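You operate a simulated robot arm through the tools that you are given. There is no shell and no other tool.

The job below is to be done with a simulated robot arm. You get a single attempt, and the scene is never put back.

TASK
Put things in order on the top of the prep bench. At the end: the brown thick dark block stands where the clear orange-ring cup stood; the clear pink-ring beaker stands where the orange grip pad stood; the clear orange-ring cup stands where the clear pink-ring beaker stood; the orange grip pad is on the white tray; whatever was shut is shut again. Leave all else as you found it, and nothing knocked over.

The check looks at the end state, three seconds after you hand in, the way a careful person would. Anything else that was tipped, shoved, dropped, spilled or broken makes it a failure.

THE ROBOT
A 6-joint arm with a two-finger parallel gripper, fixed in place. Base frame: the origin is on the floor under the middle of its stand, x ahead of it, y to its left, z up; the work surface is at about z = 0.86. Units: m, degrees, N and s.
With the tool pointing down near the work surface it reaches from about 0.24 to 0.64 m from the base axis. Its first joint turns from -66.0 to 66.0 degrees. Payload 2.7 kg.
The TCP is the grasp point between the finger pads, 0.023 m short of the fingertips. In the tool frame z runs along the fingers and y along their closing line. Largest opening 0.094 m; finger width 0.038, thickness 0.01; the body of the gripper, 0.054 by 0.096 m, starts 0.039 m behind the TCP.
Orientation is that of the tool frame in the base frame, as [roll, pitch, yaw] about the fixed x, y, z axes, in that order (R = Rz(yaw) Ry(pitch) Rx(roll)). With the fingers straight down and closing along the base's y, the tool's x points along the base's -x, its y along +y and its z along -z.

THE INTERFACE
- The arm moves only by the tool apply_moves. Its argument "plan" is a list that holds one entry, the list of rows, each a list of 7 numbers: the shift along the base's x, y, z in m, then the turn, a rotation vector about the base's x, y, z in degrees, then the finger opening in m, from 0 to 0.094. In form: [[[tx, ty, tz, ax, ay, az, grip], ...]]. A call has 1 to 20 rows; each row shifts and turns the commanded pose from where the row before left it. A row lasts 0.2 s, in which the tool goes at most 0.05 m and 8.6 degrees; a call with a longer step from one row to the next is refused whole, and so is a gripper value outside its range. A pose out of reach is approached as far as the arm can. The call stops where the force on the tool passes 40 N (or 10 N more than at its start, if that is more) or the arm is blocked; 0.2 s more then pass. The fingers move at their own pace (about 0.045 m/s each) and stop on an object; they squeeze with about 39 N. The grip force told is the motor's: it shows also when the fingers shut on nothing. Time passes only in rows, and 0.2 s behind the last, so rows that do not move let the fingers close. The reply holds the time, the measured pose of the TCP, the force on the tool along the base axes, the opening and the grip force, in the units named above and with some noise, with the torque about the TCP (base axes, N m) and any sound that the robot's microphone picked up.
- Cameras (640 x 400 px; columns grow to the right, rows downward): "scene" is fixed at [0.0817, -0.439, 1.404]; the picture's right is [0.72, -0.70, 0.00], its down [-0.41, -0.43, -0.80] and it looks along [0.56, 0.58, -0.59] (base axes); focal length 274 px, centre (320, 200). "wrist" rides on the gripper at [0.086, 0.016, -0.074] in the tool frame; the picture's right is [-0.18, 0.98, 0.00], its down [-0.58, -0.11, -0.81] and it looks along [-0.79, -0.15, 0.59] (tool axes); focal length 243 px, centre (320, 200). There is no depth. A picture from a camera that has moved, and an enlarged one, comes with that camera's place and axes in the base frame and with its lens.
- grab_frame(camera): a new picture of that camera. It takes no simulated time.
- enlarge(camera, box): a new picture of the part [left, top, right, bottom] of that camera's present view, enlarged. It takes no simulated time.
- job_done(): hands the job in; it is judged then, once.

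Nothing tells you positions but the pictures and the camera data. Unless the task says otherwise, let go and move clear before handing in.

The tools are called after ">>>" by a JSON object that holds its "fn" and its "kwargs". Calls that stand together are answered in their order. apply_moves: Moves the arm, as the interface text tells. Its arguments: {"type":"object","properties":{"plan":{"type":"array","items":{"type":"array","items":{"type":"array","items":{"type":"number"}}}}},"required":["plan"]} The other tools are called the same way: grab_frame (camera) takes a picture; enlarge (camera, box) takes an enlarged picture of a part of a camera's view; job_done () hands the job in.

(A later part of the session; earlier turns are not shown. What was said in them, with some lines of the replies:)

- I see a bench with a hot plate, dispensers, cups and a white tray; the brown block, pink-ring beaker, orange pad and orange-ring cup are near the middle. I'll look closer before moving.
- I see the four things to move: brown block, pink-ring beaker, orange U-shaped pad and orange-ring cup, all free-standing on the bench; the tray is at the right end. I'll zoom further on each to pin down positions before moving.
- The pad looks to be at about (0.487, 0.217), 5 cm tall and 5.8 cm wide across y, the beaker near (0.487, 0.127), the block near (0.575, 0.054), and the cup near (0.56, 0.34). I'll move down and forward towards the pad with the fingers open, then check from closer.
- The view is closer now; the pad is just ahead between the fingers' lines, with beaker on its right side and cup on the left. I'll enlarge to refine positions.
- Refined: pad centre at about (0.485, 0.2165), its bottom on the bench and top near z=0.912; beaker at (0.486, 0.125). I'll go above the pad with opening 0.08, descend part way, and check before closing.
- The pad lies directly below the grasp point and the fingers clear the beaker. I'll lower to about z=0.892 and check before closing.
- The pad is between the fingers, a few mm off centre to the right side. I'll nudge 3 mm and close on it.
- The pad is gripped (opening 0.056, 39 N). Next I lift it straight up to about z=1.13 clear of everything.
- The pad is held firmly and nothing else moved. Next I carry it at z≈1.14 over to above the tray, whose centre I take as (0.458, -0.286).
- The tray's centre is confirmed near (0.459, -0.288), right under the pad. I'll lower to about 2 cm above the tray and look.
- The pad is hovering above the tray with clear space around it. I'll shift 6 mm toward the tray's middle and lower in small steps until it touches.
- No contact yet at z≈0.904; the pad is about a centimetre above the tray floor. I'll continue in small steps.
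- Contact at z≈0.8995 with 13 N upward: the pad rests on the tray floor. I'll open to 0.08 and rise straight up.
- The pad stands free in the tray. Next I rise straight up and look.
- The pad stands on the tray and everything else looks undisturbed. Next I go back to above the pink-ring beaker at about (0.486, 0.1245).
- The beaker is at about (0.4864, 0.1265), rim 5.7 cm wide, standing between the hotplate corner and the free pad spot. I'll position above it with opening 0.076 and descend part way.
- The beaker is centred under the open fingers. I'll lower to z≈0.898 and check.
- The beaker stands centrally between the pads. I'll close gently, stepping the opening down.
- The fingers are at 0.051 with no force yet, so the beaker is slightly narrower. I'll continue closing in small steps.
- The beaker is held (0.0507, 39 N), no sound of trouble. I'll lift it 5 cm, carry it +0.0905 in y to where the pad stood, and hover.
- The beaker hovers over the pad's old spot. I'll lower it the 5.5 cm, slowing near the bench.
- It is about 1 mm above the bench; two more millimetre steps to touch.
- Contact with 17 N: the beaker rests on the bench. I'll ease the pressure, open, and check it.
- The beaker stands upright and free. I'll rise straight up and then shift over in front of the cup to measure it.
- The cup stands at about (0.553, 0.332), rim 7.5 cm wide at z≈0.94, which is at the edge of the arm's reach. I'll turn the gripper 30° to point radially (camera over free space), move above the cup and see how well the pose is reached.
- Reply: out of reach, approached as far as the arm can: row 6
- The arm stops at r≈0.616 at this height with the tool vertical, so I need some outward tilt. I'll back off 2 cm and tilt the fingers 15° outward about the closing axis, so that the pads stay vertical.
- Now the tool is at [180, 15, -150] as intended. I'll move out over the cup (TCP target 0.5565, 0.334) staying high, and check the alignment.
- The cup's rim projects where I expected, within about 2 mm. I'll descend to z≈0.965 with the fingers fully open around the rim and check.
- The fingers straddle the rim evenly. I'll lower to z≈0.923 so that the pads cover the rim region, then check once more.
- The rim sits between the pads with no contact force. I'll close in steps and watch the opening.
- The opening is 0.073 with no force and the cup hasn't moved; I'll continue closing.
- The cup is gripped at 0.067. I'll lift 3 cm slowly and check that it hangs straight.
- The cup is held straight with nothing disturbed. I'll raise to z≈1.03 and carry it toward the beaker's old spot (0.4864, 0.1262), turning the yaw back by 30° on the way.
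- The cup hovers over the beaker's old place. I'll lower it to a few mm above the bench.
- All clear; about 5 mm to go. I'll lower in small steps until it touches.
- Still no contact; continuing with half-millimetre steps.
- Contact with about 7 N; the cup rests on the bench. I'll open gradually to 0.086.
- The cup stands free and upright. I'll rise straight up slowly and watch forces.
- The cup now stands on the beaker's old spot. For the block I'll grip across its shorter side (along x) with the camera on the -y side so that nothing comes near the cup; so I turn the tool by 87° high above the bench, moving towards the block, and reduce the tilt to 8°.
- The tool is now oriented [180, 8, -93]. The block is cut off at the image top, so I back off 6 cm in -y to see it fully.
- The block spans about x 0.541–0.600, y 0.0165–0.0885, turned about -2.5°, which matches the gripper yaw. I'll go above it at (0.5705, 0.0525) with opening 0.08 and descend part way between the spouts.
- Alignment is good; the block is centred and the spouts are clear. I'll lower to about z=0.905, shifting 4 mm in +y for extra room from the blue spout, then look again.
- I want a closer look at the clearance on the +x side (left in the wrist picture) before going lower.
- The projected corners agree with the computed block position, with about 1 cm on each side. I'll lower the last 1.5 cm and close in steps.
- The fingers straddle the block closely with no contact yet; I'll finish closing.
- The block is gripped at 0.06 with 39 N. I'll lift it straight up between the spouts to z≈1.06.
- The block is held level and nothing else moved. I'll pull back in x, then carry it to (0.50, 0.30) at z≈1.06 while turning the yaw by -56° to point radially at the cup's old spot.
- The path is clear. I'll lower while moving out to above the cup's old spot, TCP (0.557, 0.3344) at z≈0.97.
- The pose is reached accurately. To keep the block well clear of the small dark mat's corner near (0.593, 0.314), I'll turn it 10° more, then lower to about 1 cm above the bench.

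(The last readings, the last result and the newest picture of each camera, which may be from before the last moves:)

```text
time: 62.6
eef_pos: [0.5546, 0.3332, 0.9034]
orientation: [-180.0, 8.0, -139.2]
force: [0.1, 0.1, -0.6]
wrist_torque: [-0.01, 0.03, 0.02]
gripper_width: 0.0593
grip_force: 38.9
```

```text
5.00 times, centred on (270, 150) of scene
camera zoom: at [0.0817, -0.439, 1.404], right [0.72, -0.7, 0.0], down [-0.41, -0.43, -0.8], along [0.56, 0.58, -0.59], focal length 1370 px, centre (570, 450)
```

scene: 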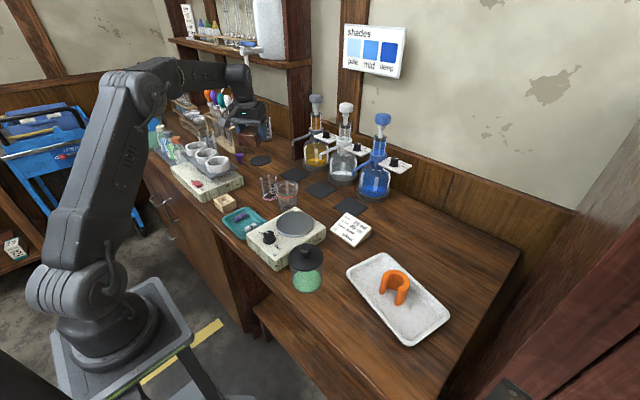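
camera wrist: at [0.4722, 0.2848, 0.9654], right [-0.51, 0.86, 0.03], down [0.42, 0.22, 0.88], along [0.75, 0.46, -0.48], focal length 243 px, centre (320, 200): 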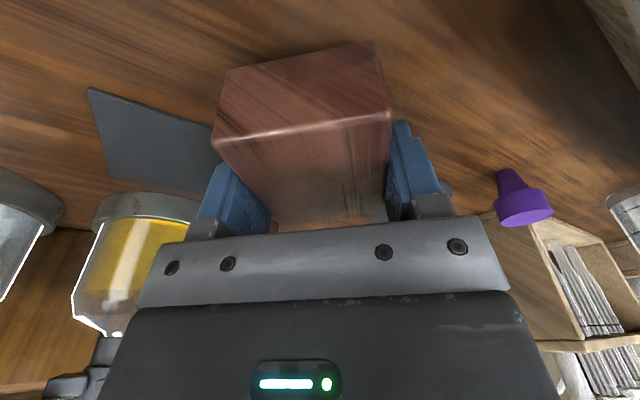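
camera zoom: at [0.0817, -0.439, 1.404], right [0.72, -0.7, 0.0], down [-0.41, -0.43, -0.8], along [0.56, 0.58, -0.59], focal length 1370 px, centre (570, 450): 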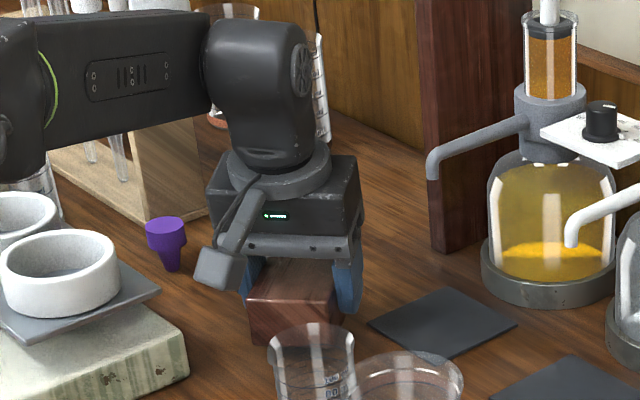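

The block hovers 1 cm above the bench at the cup's old spot, with the mat clear of it. I'll lower in small steps to contact.

>>> {"fn": "apply_moves", "kwargs": {"plan": [[[0, 0, -0.004, 0, 0, 0, 0.05], [0, 0, -0.003, 0, 0, 0, 0.05], [0, 0, -0.0015, 0, 0, 0, 0.05], [0, 0, 0, 0, 0, 0, 0.05]]]}}

```text
time: 63.6
eef_pos: [0.5566, 0.3347, 0.8964]
orientation: [180.0, 7.9, -139.1]
force: [0.1, -0.7, -1.4]
wrist_torque: [-0.01, 0.01, 0.01]
gripper_width: 0.0594
grip_force: 39.3
```

>>> {"fn": "apply_moves", "kwargs": {"plan": [[[0, 0, -0.0008, 0, 0, 0, 0.05], [0, 0, -0.0007, 0, 0, 0, 0.05], [0, 0, 0, 0, 0, 0, 0.05]]]}}

```text
time: 64.4
eef_pos: [0.5558, 0.3343, 0.8949]
orientation: [180.0, 8.0, -139.1]
force: [0.0, 0.6, -0.8]
wrist_torque: [0.0, 0.02, 0.0]
gripper_width: 0.0596
grip_force: 38.6
```

Still no contact at the pick height; two more small steps.

>>> {"fn": "apply_moves", "kwargs": {"plan": [[[0, 0, -0.0006, 0, 0, 0, 0.05], [0, 0, -0.0005, 0, 0, 0, 0.05], [0, 0, 0, 0, 0, 0, 0.05]]]}}

```text
time: 65.2
eef_pos: [0.5561, 0.3338, 0.8932]
orientation: [-180.0, 8.1, -139.1]
force: [-0.2, -0.2, -0.8]
wrist_torque: [0.0, 0.0, 0.0]
gripper_width: 0.0594
grip_force: 39.5
```

>>> {"fn": "apply_moves", "kwargs": {"plan": [[[0, 0, -0.0006, 0, 0, 0, 0.05], [0, 0, -0.0005, 0, 0, 0, 0.05], [0, 0, 0, 0, 0, 0, 0.05]]]}}

>>> {"fn": "enlarge", "kwargs": {"camera": "scene", "box": [220, 110, 320, 190]}}

```text
time: 66.0
eef_pos: [0.5552, 0.3353, 0.892]
orientation: [-180.0, 8.2, -139.0]
force: [-1.3, -0.2, 1.0]
wrist_torque: [0.13, 0.0, 0.02]
gripper_width: 0.0594
grip_force: 39.1
```

```text
5.00 times, centred on (270, 150) of scene
camera zoom: at [0.0817, -0.4391, 1.404], right [0.72, -0.7, 0.0], down [-0.41, -0.43, -0.8], along [0.56, 0.58, -0.59], focal length 1370 px, centre (570, 450)
```

zoom: 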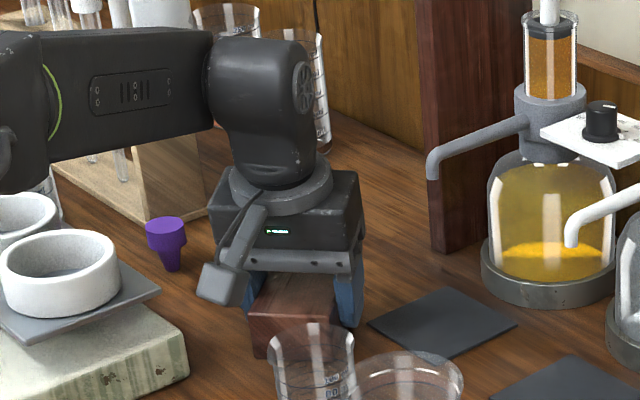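

A slight torque suggests first touch; one more half-millimetre to confirm.

>>> {"fn": "apply_moves", "kwargs": {"plan": [[[0, 0, -0.0005, 0, 0, 0, 0.05], [0, 0, 0, 0, 0, 0, 0.05]]]}}

```text
time: 66.6
eef_pos: [0.554, 0.3343, 0.8934]
orientation: [179.9, 8.2, -139.2]
force: [-2.3, -2.2, 7.1]
wrist_torque: [0.12, 0.27, 0.08]
gripper_width: 0.0592
grip_force: 38.9
```

Contact with about 7 N: the block is down. I'll open gradually and check.

>>> {"fn": "apply_moves", "kwargs": {"plan": [[[0, 0, 0, 0, 0, 0, 0.06], [0, 0, 0, 0, 0, 0, 0.066], [0, 0, 0, 0, 0, 0, 0.074], [0, 0, 0, 0, 0, 0, 0.078], [0, 0, 0, 0, 0, 0, 0.078]]]}}

>>> {"fn": "grab_frame", "kwargs": {"camera": "wrist"}}

```text
time: 67.8
eef_pos: [0.5556, 0.3347, 0.8915]
orientation: [180.0, 7.9, -139.2]
force: [0.0, 0.8, 0.6]
wrist_torque: [-0.03, -0.01, 0.02]
gripper_width: 0.0778
grip_force: 0.0
```

```text
taken
camera wrist: at [0.472, 0.2852, 0.9528], right [-0.51, 0.86, 0.03], down [0.42, 0.22, 0.88], along [0.75, 0.46, -0.47], focal length 243 px, centre (320, 200)
```

wrist: 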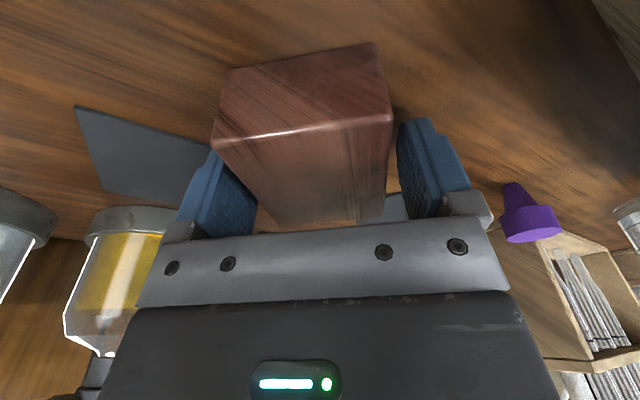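

The block stands free. I'll rise straight 6 cm, then move inward and up.

>>> {"fn": "apply_moves", "kwargs": {"plan": [[[0, 0, 0.015, 0, 0, 0, 0.08], [0, 0, 0.025, 0, 0, 0, 0.08], [0, 0, 0.03, 0, 0, 0, 0.08], [-0.02, -0.012, 0.03, 0, 0, 0, 0.08], [-0.025, -0.015, 0.035, 0, 0, 0, 0.08], [-0.025, -0.015, 0.035, 0, 0, 0, 0.08], [0, 0, 0.035, 0, 0, 0, 0.08], [0, 0, 0, 0, 0, 0, 0.08]]]}}

>>> {"fn": "grab_frame", "kwargs": {"camera": "wrist"}}

>>> {"fn": "grab_frame", "kwargs": {"camera": "scene"}}

>>> {"fn": "enlarge", "kwargs": {"camera": "scene", "box": [220, 130, 380, 230]}}

```text
time: 69.6
eef_pos: [0.4854, 0.2919, 1.0966]
orientation: [-180.0, 8.0, -139.1]
force: [0.9, 0.3, 0.2]
wrist_torque: [0.02, 0.02, 0.0]
gripper_width: 0.0801
grip_force: 0.1
```

```text
taken
camera wrist: at [0.4024, 0.243, 1.1585], right [-0.51, 0.86, 0.03], down [0.42, 0.22, 0.88], along [0.75, 0.46, -0.48], focal length 243 px, centre (320, 200)
```

wrist: 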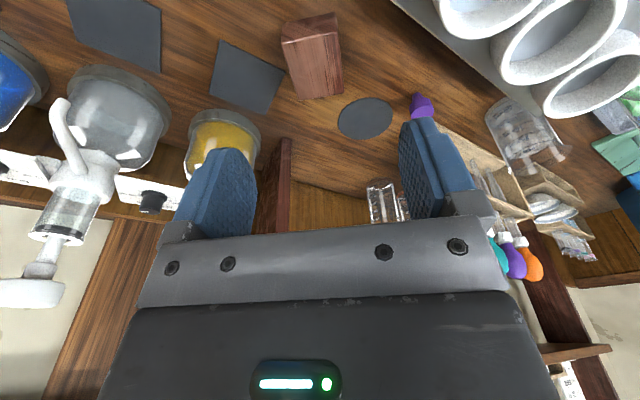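

```text
taken
```

scene: 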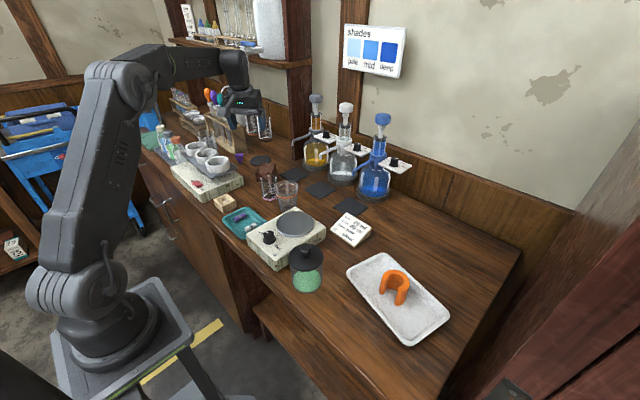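

```text
4.00 times, centred on (300, 180) of scene
camera zoom: at [0.0817, -0.439, 1.404], right [0.72, -0.7, 0.0], down [-0.41, -0.43, -0.8], along [0.56, 0.58, -0.59], focal length 1096 px, centre (400, 280)
```

zoom: 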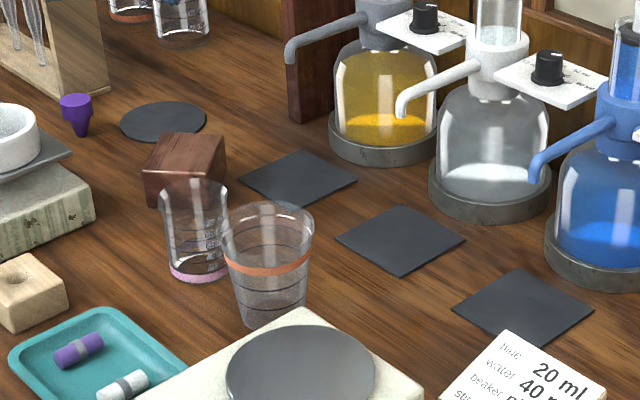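

The block, beaker, cup and pad all stand in their new places and mats, dispensers and card look unmoved. I'll retreat a bit and take final close looks.

>>> {"fn": "apply_moves", "kwargs": {"plan": [[[-0.03, -0.02, 0.03, 0, 0, 0, 0.08], [-0.03, -0.02, 0.03, 0, 0, 0, 0.08], [-0.03, -0.02, 0.03, 0, 0, 0, 0.08], [0, 0, 0, 0, 0, 0, 0.08]]]}}

>>> {"fn": "enlarge", "kwargs": {"camera": "scene", "box": [230, 190, 460, 350]}}

>>> {"fn": "enlarge", "kwargs": {"camera": "scene", "box": [110, 60, 280, 220]}}

>>> {"fn": "enlarge", "kwargs": {"camera": "scene", "box": [245, 145, 325, 215]}}

>>> {"fn": "grab_frame", "kwargs": {"camera": "wrist"}}

```text
time: 70.6
eef_pos: [0.3956, 0.2315, 1.1854]
orientation: [179.9, 8.0, -139.0]
force: [0.3, -0.4, -0.8]
wrist_torque: [0.04, 0.0, 0.01]
gripper_width: 0.0797
grip_force: 0.0
```

```text
2.50 times, centred on (345, 270) of scene
camera zoom: at [0.0817, -0.439, 1.404], right [0.72, -0.7, 0.0], down [-0.41, -0.43, -0.8], along [0.56, 0.58, -0.59], focal length 685 px, centre (258, 25)
```

zoom: 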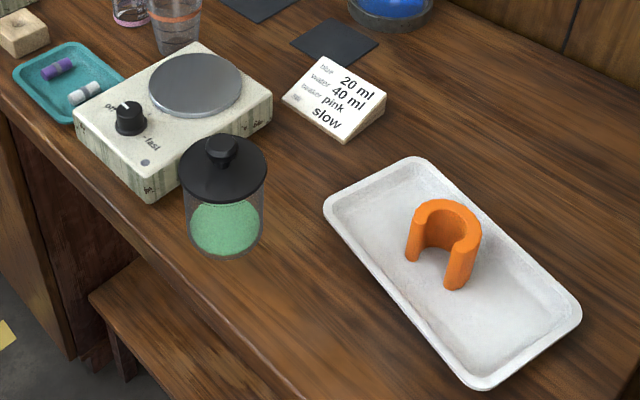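

```text
2.50 times, centred on (195, 140) of scene
camera zoom: at [0.0817, -0.439, 1.404], right [0.72, -0.7, 0.0], down [-0.41, -0.43, -0.8], along [0.56, 0.58, -0.59], focal length 685 px, centre (632, 350)
```

zoom: 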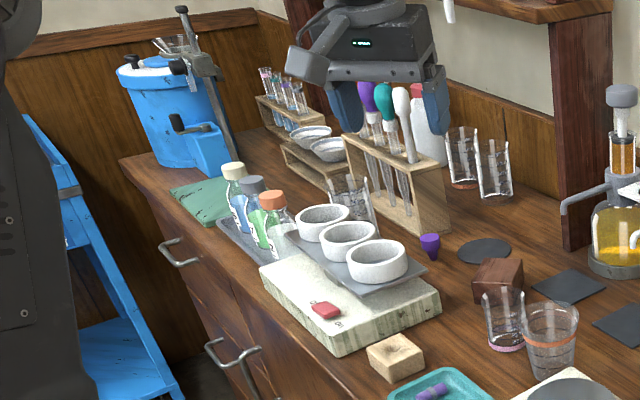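

```text
5.71 times, centred on (285, 180) of scene
camera zoom: at [0.0817, -0.439, 1.404], right [0.72, -0.7, 0.0], down [-0.41, -0.43, -0.8], along [0.56, 0.58, -0.59], focal length 1566 px, centre (520, 314)
```

zoom: 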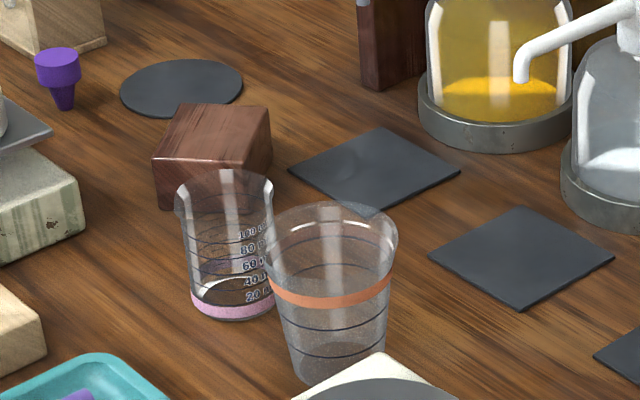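

```text
taken
camera wrist: at [0.3118, 0.1822, 1.2477], right [-0.51, 0.86, 0.03], down [0.42, 0.22, 0.88], along [0.75, 0.46, -0.48], focal length 243 px, centre (320, 200)
```

wrist: 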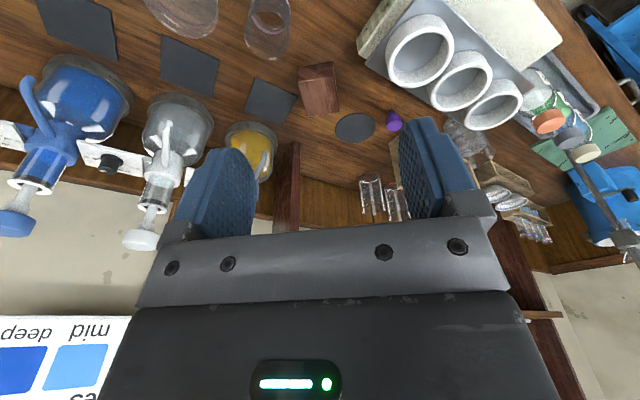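

Final check: the block stands where the cup was, the cup where the beaker was, the beaker where the pad was, and the pad stands on the tray. Nothing was opened, all else looks as found, and the gripper is empty and clear, so I'm handing in.

>>> {"fn": "job_done", "kwargs": {}}

```text
The job is handed in.
```

The job is handed in, and all four things are where the task asked. In the last pictures everything is upright, and I saw no change to anything else.

| Thing | Now stands | Placement against the old spot |
|---|---|---|
| Orange grip pad | on the white tray, near the middle, upright | not applicable |
| Clear pink-ring beaker | where the orange grip pad stood | within about 1 mm by my estimate |
| Clear orange-ring cup | where the pink-ring beaker stood | within about 1 mm by my estimate |
| Brown thick dark block | where the orange-ring cup stood | within about 2 mm by my estimate |

- **Accuracy:** these offsets come from the camera pictures and measured tool poses, so the true error could be a few millimetres larger.
- **Block orientation:** I turned the block about 47° from how it stood before, mostly to reach that spot and partly to keep it off the small dark mat beside it.
- **Shut things:** I opened nothing, so nothing needed shutting again.
- **Arm:** the gripper is empty and raised clear of the bench.
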